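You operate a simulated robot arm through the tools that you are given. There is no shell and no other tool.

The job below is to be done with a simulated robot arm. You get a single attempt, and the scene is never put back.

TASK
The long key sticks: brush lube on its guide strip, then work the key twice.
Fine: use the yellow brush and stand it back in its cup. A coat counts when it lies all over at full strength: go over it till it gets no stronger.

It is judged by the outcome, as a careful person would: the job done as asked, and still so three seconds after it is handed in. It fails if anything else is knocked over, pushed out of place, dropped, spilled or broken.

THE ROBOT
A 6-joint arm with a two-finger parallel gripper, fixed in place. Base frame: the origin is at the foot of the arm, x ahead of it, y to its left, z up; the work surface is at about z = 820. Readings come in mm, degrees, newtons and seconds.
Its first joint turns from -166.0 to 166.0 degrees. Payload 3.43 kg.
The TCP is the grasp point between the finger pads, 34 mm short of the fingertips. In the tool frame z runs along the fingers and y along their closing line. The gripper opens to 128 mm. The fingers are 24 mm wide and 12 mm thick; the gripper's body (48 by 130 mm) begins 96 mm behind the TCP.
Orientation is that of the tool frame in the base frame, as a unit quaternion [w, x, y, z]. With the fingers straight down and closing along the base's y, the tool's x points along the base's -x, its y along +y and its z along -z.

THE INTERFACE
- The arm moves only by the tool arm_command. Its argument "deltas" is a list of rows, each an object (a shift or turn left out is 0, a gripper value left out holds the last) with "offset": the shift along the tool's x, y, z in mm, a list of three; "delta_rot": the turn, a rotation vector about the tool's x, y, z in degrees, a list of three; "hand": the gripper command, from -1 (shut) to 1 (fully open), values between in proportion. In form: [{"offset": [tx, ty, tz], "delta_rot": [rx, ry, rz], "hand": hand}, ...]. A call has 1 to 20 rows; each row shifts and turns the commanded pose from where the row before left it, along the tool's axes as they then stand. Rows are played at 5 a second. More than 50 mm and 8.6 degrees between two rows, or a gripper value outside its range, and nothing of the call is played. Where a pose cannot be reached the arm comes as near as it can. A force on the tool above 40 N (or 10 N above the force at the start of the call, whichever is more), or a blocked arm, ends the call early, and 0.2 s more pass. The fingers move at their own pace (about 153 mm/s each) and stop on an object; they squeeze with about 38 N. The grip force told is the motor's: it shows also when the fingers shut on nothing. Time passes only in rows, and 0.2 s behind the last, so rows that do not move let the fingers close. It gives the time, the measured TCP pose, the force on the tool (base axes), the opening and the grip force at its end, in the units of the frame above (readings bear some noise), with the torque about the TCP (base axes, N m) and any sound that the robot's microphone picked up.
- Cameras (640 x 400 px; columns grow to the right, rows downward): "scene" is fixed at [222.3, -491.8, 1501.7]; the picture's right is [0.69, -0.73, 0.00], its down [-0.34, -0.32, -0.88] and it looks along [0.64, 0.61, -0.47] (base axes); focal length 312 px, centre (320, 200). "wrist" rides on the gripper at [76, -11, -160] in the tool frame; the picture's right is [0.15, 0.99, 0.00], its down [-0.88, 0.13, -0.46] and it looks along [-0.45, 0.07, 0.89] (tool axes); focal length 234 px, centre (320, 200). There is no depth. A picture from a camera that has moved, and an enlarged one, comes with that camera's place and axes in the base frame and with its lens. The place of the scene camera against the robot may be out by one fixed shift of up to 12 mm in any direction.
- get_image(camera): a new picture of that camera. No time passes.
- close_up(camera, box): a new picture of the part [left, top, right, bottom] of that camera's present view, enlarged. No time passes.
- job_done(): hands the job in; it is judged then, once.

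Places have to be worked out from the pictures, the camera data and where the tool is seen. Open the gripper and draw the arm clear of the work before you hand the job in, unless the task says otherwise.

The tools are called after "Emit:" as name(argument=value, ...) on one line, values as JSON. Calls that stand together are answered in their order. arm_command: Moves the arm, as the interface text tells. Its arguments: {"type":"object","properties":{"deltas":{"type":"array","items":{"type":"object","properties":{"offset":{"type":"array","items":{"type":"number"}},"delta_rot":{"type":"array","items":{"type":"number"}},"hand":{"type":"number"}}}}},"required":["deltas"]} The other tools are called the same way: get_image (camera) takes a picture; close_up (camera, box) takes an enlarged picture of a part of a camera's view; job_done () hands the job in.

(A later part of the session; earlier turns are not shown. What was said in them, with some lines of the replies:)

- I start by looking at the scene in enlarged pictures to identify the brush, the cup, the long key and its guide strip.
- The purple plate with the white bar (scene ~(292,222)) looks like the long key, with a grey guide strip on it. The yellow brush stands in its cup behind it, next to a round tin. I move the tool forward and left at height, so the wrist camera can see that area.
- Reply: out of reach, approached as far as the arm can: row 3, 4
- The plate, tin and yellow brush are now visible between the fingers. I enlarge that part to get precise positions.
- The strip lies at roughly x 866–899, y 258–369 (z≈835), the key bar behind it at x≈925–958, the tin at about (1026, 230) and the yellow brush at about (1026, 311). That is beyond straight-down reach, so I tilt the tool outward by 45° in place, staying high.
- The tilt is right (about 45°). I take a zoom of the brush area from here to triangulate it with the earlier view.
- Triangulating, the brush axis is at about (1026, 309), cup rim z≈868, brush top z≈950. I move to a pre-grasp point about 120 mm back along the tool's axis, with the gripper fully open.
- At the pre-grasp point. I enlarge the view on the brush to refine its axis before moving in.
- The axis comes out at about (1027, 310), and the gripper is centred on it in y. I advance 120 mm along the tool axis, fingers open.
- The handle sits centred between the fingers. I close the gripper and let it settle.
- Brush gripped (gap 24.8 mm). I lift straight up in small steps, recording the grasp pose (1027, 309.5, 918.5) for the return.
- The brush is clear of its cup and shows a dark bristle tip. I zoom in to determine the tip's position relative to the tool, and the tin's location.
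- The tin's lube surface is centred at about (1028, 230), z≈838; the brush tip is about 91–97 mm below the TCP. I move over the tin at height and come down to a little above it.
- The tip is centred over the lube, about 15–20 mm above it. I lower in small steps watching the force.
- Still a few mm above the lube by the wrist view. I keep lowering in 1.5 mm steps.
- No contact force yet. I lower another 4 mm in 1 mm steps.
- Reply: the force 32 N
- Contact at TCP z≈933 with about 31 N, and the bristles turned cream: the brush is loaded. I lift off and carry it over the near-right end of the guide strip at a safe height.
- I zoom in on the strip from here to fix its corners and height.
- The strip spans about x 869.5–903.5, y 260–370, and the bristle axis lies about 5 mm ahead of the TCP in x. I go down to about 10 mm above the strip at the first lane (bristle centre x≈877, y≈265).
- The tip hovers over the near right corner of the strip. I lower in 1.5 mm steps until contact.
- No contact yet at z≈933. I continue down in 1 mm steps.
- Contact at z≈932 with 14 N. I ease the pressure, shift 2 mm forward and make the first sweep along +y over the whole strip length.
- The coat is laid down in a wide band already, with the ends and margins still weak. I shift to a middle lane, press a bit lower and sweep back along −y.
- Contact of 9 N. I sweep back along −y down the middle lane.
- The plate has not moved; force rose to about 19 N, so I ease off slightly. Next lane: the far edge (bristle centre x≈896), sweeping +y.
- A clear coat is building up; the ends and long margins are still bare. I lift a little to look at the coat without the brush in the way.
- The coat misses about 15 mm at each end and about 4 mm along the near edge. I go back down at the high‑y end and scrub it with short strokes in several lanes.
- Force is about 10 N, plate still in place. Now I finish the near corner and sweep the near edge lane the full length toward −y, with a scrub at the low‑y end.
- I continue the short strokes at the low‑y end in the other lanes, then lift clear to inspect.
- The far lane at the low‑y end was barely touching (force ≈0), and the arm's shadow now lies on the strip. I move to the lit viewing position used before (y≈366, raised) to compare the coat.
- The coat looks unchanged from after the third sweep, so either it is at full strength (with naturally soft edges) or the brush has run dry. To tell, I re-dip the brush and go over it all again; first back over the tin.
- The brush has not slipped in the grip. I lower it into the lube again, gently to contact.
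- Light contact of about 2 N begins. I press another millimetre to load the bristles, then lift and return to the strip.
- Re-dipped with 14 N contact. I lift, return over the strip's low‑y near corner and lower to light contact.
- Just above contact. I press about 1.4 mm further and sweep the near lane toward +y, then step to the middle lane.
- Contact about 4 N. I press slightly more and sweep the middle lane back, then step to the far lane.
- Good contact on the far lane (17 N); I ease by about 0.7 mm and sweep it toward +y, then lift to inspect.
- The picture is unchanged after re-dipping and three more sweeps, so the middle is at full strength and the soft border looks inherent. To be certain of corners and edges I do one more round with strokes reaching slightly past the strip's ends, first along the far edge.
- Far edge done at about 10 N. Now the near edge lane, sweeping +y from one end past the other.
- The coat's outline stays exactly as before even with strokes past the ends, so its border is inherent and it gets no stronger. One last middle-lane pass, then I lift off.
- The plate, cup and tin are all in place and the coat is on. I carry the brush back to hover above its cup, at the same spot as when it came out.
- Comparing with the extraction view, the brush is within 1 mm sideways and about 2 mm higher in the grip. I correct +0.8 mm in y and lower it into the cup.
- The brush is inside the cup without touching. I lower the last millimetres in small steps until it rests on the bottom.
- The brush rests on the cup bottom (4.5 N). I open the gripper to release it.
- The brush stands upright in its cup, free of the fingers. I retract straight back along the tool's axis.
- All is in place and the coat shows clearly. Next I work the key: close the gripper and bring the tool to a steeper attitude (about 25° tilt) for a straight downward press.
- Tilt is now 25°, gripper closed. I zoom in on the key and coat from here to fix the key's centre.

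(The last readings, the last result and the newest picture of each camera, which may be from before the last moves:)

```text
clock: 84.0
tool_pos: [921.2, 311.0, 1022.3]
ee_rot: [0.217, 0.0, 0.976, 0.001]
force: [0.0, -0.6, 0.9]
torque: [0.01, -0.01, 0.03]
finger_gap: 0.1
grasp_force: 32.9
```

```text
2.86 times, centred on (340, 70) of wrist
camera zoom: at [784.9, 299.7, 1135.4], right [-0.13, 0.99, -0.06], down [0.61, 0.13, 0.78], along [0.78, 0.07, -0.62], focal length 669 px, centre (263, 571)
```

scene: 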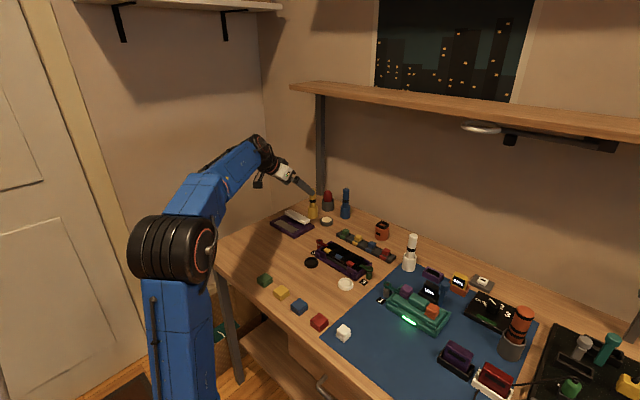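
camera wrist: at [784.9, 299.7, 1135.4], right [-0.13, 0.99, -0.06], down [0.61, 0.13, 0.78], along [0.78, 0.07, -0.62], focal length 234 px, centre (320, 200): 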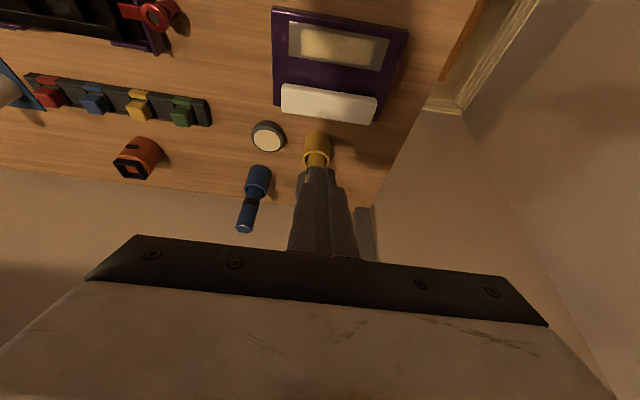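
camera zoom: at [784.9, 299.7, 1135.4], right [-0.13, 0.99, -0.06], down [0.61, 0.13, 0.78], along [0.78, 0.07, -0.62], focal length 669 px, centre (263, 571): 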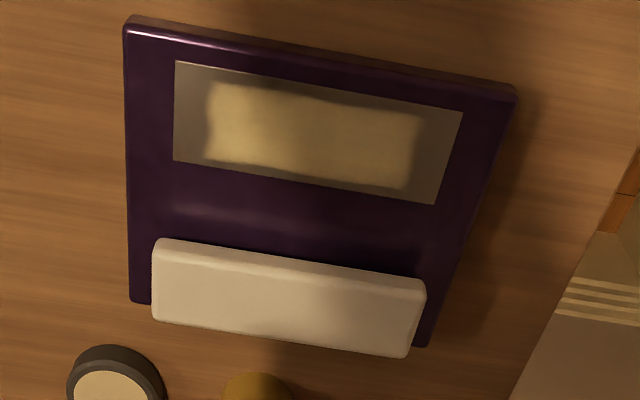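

The key's top is centred at about (945, 315), spanning y 255–376. I move the closed fingertips above its centre, about 35–40 mm up.

Emit:
arm_command(deltas=[{"offset": [6.9, 1.3, 30.7]}, {"offset": [6.9, 1.3, 30.7]}, {"offset": [6.9, 1.3, 30.7]}, {"offset": [0, 0, 0]}])

Emit:
get_image(camera="wrist")

Emit:
close_up(camera="scene", box=[264, 180, 344, 240])

```text
clock: 85.0
tool_pos: [940.2, 313.9, 931.5]
ee_rot: [0.216, 0.001, 0.976, -0.001]
force: [0.3, -0.4, -0.1]
torque: [0.02, 0.04, 0.0]
finger_gap: 0.0
grasp_force: 32.9
```

```text
taken
camera wrist: at [804.2, 302.5, 1044.3], right [-0.13, 0.99, -0.06], down [0.61, 0.13, 0.79], along [0.79, 0.07, -0.62], focal length 234 px, centre (320, 200)
```

wrist: 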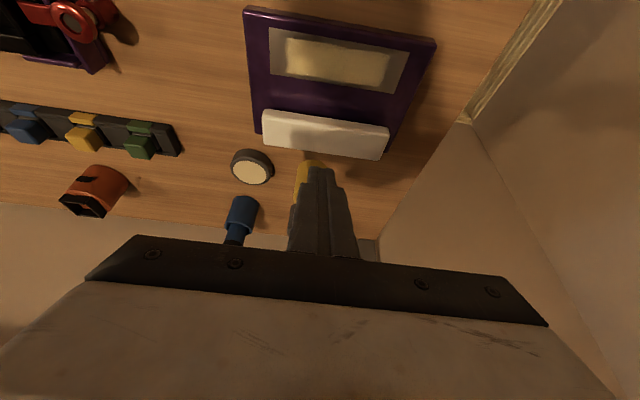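

```text
6.67 times, centred on (304, 210) of scene
camera zoom: at [222.3, -491.8, 1501.7], right [0.69, -0.73, 0.0], down [-0.34, -0.32, -0.88], along [0.64, 0.61, -0.47], focal length 2077 px, centre (427, 133)
```

zoom: 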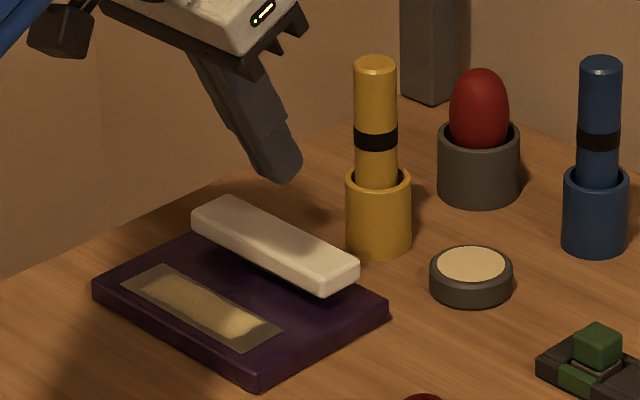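

Fingertips are about 40 mm above the key's centre. I lower 28 mm, then continue carefully.

Emit:
arm_command(deltas=[{"offset": [5.08, 0, 10.87]}, {"offset": [4.24, 0, 9.06]}, {"offset": [2.54, 0, 5.43]}, {"offset": [0, 0, 0]}])

Emit:
close_up(camera="scene", box=[272, 190, 332, 240])

Emit:
close_up(camera="wrist", box=[240, 40, 440, 200])

```text
clock: 86.0
tool_pos: [940.0, 314.8, 901.7]
ee_rot: [0.217, 0.001, 0.976, 0.0]
force: [-0.3, 0.1, -0.9]
torque: [-0.02, 0.03, -0.02]
finger_gap: 0.3
grasp_force: 33.1
```

```text
8.00 times, centred on (302, 215) of scene
camera zoom: at [222.3, -491.8, 1501.7], right [0.69, -0.73, 0.0], down [-0.34, -0.32, -0.88], along [0.64, 0.61, -0.47], focal length 2492 px, centre (464, 80)
```

zoom: 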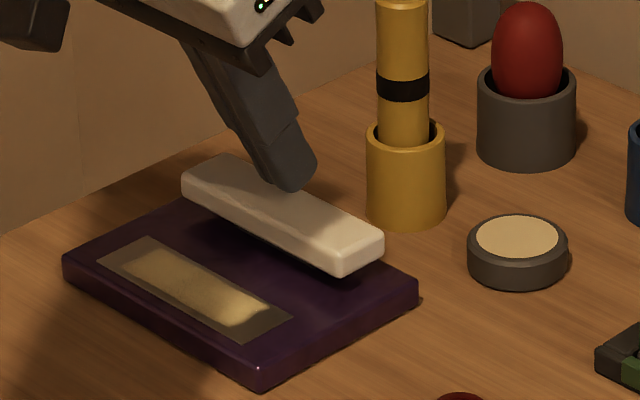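

```text
2.50 times, centred on (340, 120) of wrist
camera zoom: at [804.3, 302.8, 1014.6], right [-0.13, 0.99, -0.06], down [0.61, 0.13, 0.79], along [0.78, 0.07, -0.62], focal length 585 px, centre (270, 400)
```

zoom: 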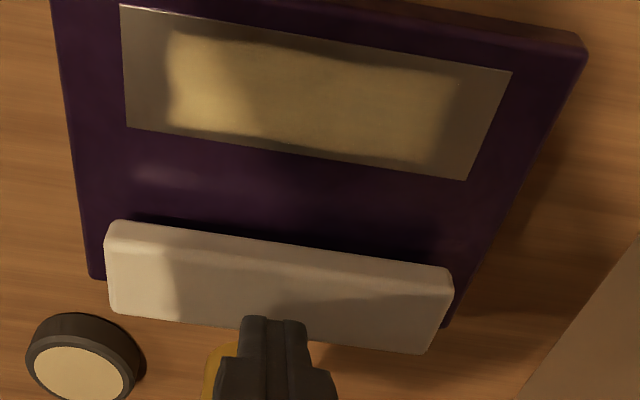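

The tip will land on the key's centre. I lower in 2 mm steps until contact shows.

Emit:
arm_command(deltas=[{"offset": [0.85, 0, 1.81]}, {"offset": [0.85, 0, 1.81]}, {"offset": [0.85, 0, 1.81]}, {"offset": [0, 0, 0]}])

```text
clock: 87.0
tool_pos: [940.5, 314.3, 896.9]
ee_rot: [0.216, 0.0, 0.976, 0.0]
force: [0.4, -0.2, 1.9]
torque: [-0.02, -0.02, -0.01]
finger_gap: 0.0
grasp_force: 32.6
```

Possibly first touch (≈2 N) at TCP z≈897. I go on in 1 mm steps.

Emit:
arm_command(deltas=[{"offset": [0.42, 0, 0.91]}, {"offset": [0.42, 0, 0.91]}, {"offset": [0, 0, 0]}])

Emit:
close_up(camera="scene", box=[272, 190, 332, 240])

```text
clock: 87.8
tool_pos: [940.5, 314.2, 894.6]
ee_rot: [0.216, 0.0, 0.976, 0.0]
force: [-1.4, -1.2, 3.0]
torque: [0.01, 0.03, -0.03]
finger_gap: 0.0
grasp_force: 33.5
```

```text
8.00 times, centred on (302, 215) of scene
camera zoom: at [222.3, -491.8, 1501.7], right [0.69, -0.73, 0.0], down [-0.34, -0.32, -0.88], along [0.64, 0.61, -0.47], focal length 2492 px, centre (464, 80)
```

zoom: 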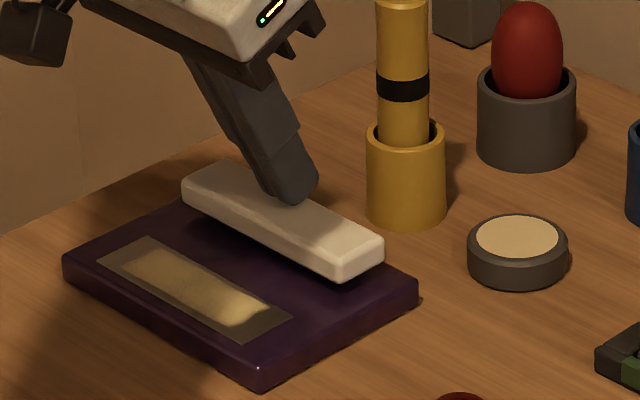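

The key is starting to go down with a light spring force (~3 N). I press on in 1 mm steps until it bottoms out.

Emit:
arm_command(deltas=[{"offset": [0.42, 0, 0.91]}, {"offset": [0.42, 0, 0.91]}, {"offset": [0.42, 0, 0.91]}, {"offset": [0, 0, 0]}])

Emit:
close_up(camera="scene", box=[272, 190, 332, 240])

```text
clock: 88.8
tool_pos: [940.8, 314.7, 892.0]
ee_rot: [0.217, 0.001, 0.976, 0.0]
force: [0.1, 1.2, 3.7]
torque: [0.09, -0.04, 0.01]
finger_gap: 0.0
grasp_force: 32.6
heard: click
```

```text
8.00 times, centred on (302, 215) of scene
camera zoom: at [222.3, -491.8, 1501.7], right [0.69, -0.73, 0.0], down [-0.34, -0.32, -0.88], along [0.64, 0.61, -0.47], focal length 2492 px, centre (464, 80)
```

zoom: 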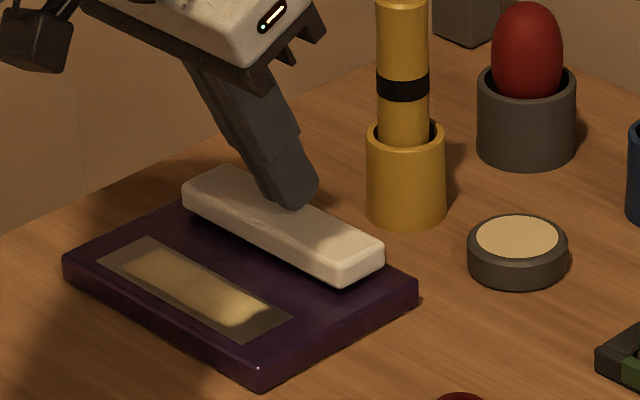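

A click: the first press registered at TCP z≈892. I press a millimetre more for a full stroke, then release fully upward.

Emit:
arm_command(deltas=[{"offset": [0.42, 0, 0.91]}, {"offset": [0, 0, 0]}, {"offset": [-0.85, 0, -1.81]}, {"offset": [-0.85, 0, -1.81]}, {"offset": [-0.85, 0, -1.81]}, {"offset": [-0.85, 0, -1.81]}, {"offset": [-0.85, 0, -1.81]}, {"offset": [-0.85, 0, -1.81]}, {"offset": [0, 0, 0]}, {"offset": [0, 0, 0]}])

Emit:
close_up(camera="scene", box=[272, 190, 332, 240])

```text
clock: 91.0
tool_pos: [939.5, 314.1, 902.7]
ee_rot: [0.216, 0.0, 0.976, 0.0]
force: [0.5, -1.4, 0.2]
torque: [-0.01, 0.0, 0.03]
finger_gap: 0.0
grasp_force: 33.2
```

```text
8.00 times, centred on (302, 215) of scene
camera zoom: at [222.3, -491.8, 1501.7], right [0.69, -0.73, 0.0], down [-0.34, -0.32, -0.88], along [0.64, 0.61, -0.47], focal length 2492 px, centre (464, 80)
```

zoom: 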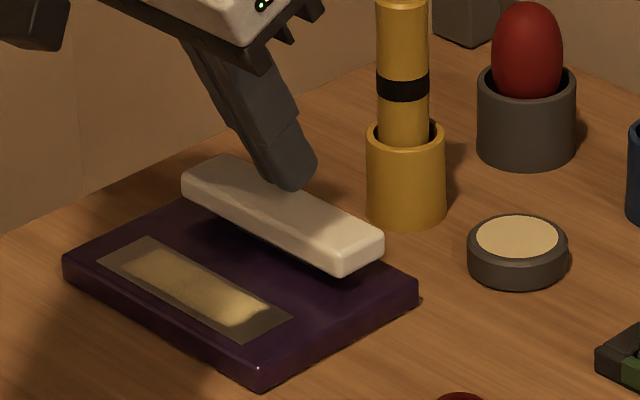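

The key sprang fully back up. Now the second press, same stroke.

Emit:
arm_command(deltas=[{"offset": [0.85, 0, 1.81]}, {"offset": [0.85, 0, 1.81]}, {"offset": [0.85, 0, 1.81]}, {"offset": [0.42, 0, 0.91]}, {"offset": [0.42, 0, 0.91]}, {"offset": [0.42, 0, 0.91]}, {"offset": [0.42, 0, 0.91]}, {"offset": [0.42, 0, 0.91]}, {"offset": [0.42, 0, 0.91]}, {"offset": [0, 0, 0]}])

Emit:
close_up(camera="scene", box=[272, 190, 332, 240])

```text
clock: 93.2
tool_pos: [940.8, 314.0, 890.9]
ee_rot: [0.217, 0.0, 0.976, 0.0]
force: [3.1, -1.4, 5.9]
torque: [-0.05, -0.11, -0.04]
finger_gap: 0.0
grasp_force: 33.7
heard: click
```

```text
8.00 times, centred on (302, 215) of scene
camera zoom: at [222.3, -491.8, 1501.7], right [0.69, -0.73, 0.0], down [-0.34, -0.32, -0.88], along [0.64, 0.61, -0.47], focal length 2492 px, centre (464, 80)
```

zoom: 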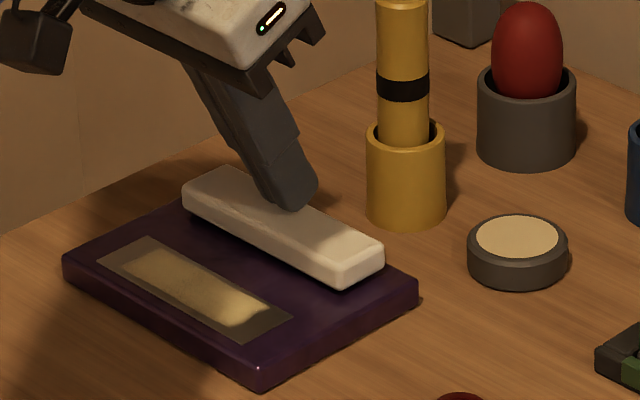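

A second click: the key has been worked twice. I release it gently, then rise and draw back, keeping clear of the brush.

Emit:
arm_command(deltas=[{"offset": [-0.85, 0, -1.81]}, {"offset": [-0.85, 0, -1.81]}, {"offset": [-0.85, 0, -1.81]}, {"offset": [-0.85, 0, -1.81]}, {"offset": [-0.85, 0, -1.81]}, {"offset": [-0.85, 0, -1.81]}, {"offset": [-4.24, 0, -9.06]}, {"offset": [-8.5, 0, -18.1]}, {"offset": [0, 0, -35]}, {"offset": [0, 0, -40]}, {"offset": [0, 0, -45]}, {"offset": [0, 0, 0]}])

Emit:
get_image(camera="scene")

Emit:
get_image(camera="wrist")

```text
clock: 95.8
tool_pos: [889.4, 314.4, 1040.3]
ee_rot: [0.216, 0.0, 0.976, 0.001]
force: [0.3, -0.7, 0.7]
torque: [0.0, 0.02, 0.02]
finger_gap: 0.0
grasp_force: 32.9
```

```text
taken
```

scene: 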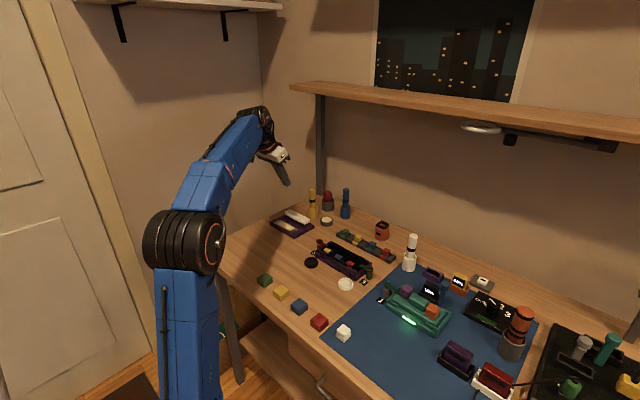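

```text
taken
camera wrist: at [754.2, 302.8, 1153.6], right [-0.13, 0.99, -0.06], down [0.61, 0.13, 0.79], along [0.78, 0.07, -0.62], focal length 234 px, centre (320, 200)
```

wrist: 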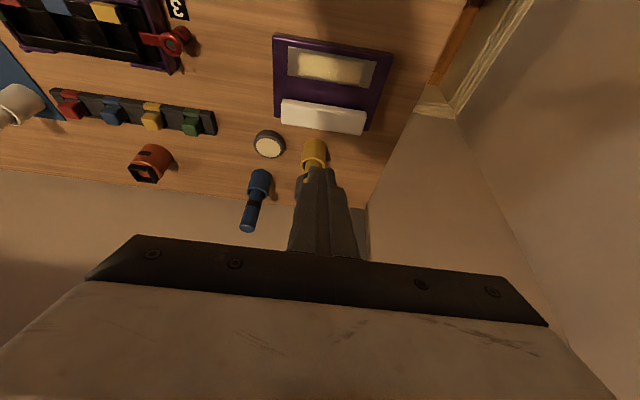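

Both strokes done. Before handing in, I inspect the coat and brush closely once more from this unobstructed position.

Emit:
close_up(camera="wrist", box=[260, 25, 400, 140])

Emit:
close_up(camera="scene", box=[264, 180, 344, 240])

Emit:
close_up(camera="scene", box=[272, 210, 322, 245])

```text
3.48 times, centred on (330, 82) of wrist
camera zoom: at [754.2, 302.8, 1153.6], right [-0.13, 0.99, -0.06], down [0.61, 0.13, 0.79], along [0.78, 0.07, -0.62], focal length 814 px, centre (285, 609)
```

zoom: 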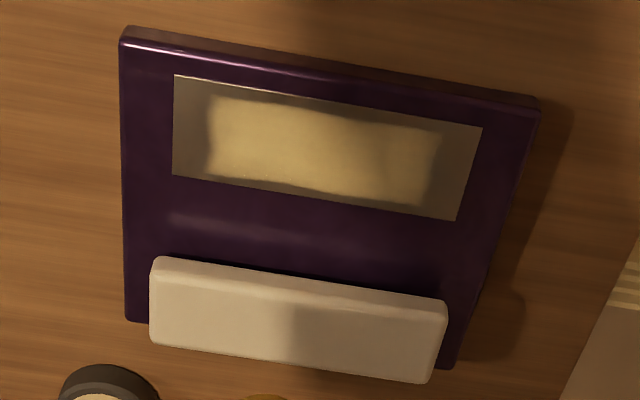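

```text
6.67 times, centred on (304, 210) of scene
camera zoom: at [222.3, -491.8, 1501.7], right [0.69, -0.73, 0.0], down [-0.34, -0.32, -0.88], along [0.64, 0.61, -0.47], focal length 2077 px, centre (427, 133)
```

zoom: 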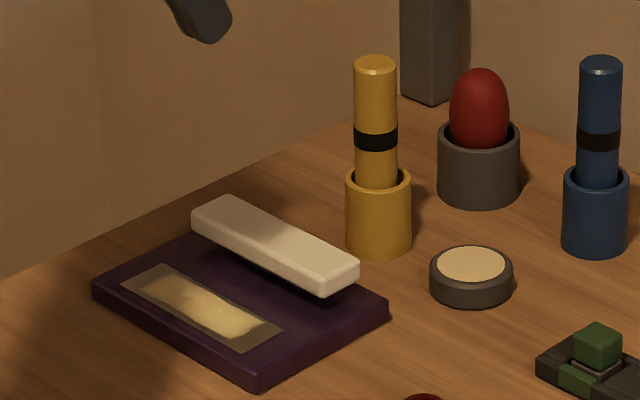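

```text
11.43 times, centred on (297, 228) of scene
camera zoom: at [222.3, -491.8, 1501.7], right [0.69, -0.73, 0.0], down [-0.34, -0.32, -0.88], along [0.64, 0.61, -0.47], focal length 3560 px, centre (583, -114)
```

zoom: 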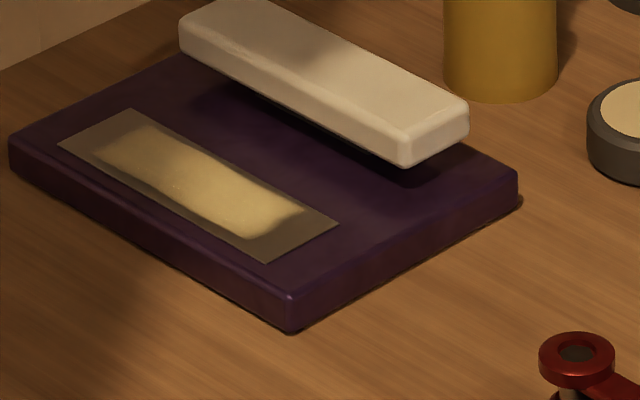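

The coat is even and unchanged, the key is back up, the brush stands in its cup, and nothing else moved. I open the gripper and draw the arm back to about its starting place.

Emit:
arm_command(deltas=[{"offset": [0, 0, -30]}, {"offset": [18.2, -20, -22], "hand": 1}, {"offset": [18.2, -20, -22]}, {"offset": [18.2, -20, -22]}, {"offset": [18.2, -20, -22]}, {"offset": [18.2, -20, -22]}, {"offset": [18.2, -20, -22]}, {"offset": [0, 0, 0]}, {"offset": [0, 0, 0]}])

Emit:
get_image(camera="scene")

Emit:
close_up(camera="scene", box=[264, 180, 344, 240])

Emit:
get_image(camera="wrist")

```text
clock: 97.8
tool_pos: [724.9, 192.9, 1139.7]
ee_rot: [0.216, 0.001, 0.976, 0.0]
force: [0.6, -0.5, 0.7]
torque: [0.01, 0.01, -0.02]
finger_gap: 127.8
grasp_force: 0.1
```

```text
taken
```

scene: 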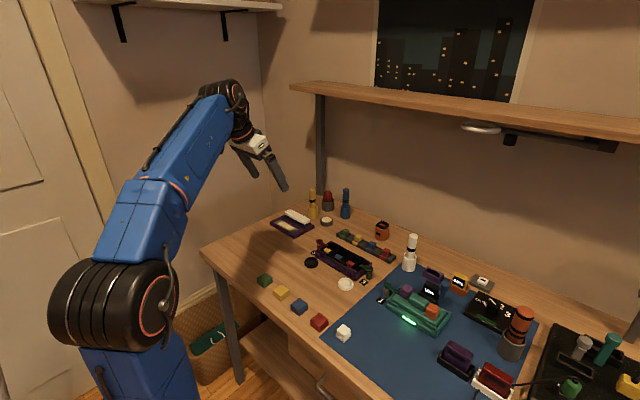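

```text
6.67 times, centred on (304, 210) of scene
camera zoom: at [222.3, -491.8, 1501.7], right [0.69, -0.73, 0.0], down [-0.34, -0.32, -0.88], along [0.64, 0.61, -0.47], focal length 2077 px, centre (427, 133)
```

zoom: 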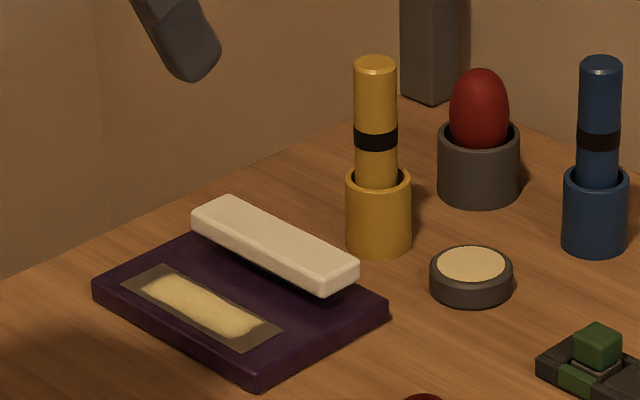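

```text
taken
camera wrist: at [588.2, 183.2, 1252.6], right [-0.13, 0.99, -0.06], down [0.61, 0.13, 0.79], along [0.78, 0.07, -0.62], focal length 234 px, centre (320, 200)
```

wrist: 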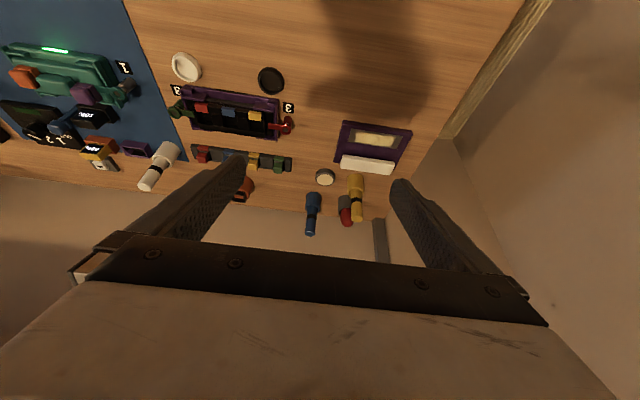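

In clear light the strip's coat is even, the key is up, the yellow brush stands in its cup, and everything else is where it was. The gripper is open and the arm is clear, so I hand the job in.

Emit:
job_done()

```text
The job is handed in.
```

The guide strip is lubed, the long key has been worked twice, and the yellow brush is standing back in its cup. I handed the job in, and no verdict has come back yet.

- **Coat:** I dipped the brush twice and went over the whole strip in several lanes, reaching slightly past both ends. The last rounds made no visible difference, so I took it as full strength. A thin border around the coat never filled in, even where I scrubbed the ends. I judged that to be how the coat is drawn rather than a missed area, but I couldn't confirm it.
- **Key:** I pressed it at its centre twice. Each press gave one click, and the key came back up after both.
- **Everything else:** In the final pictures nothing had been moved, knocked over or spilled. The gripper is open and the arm is clear of the work.
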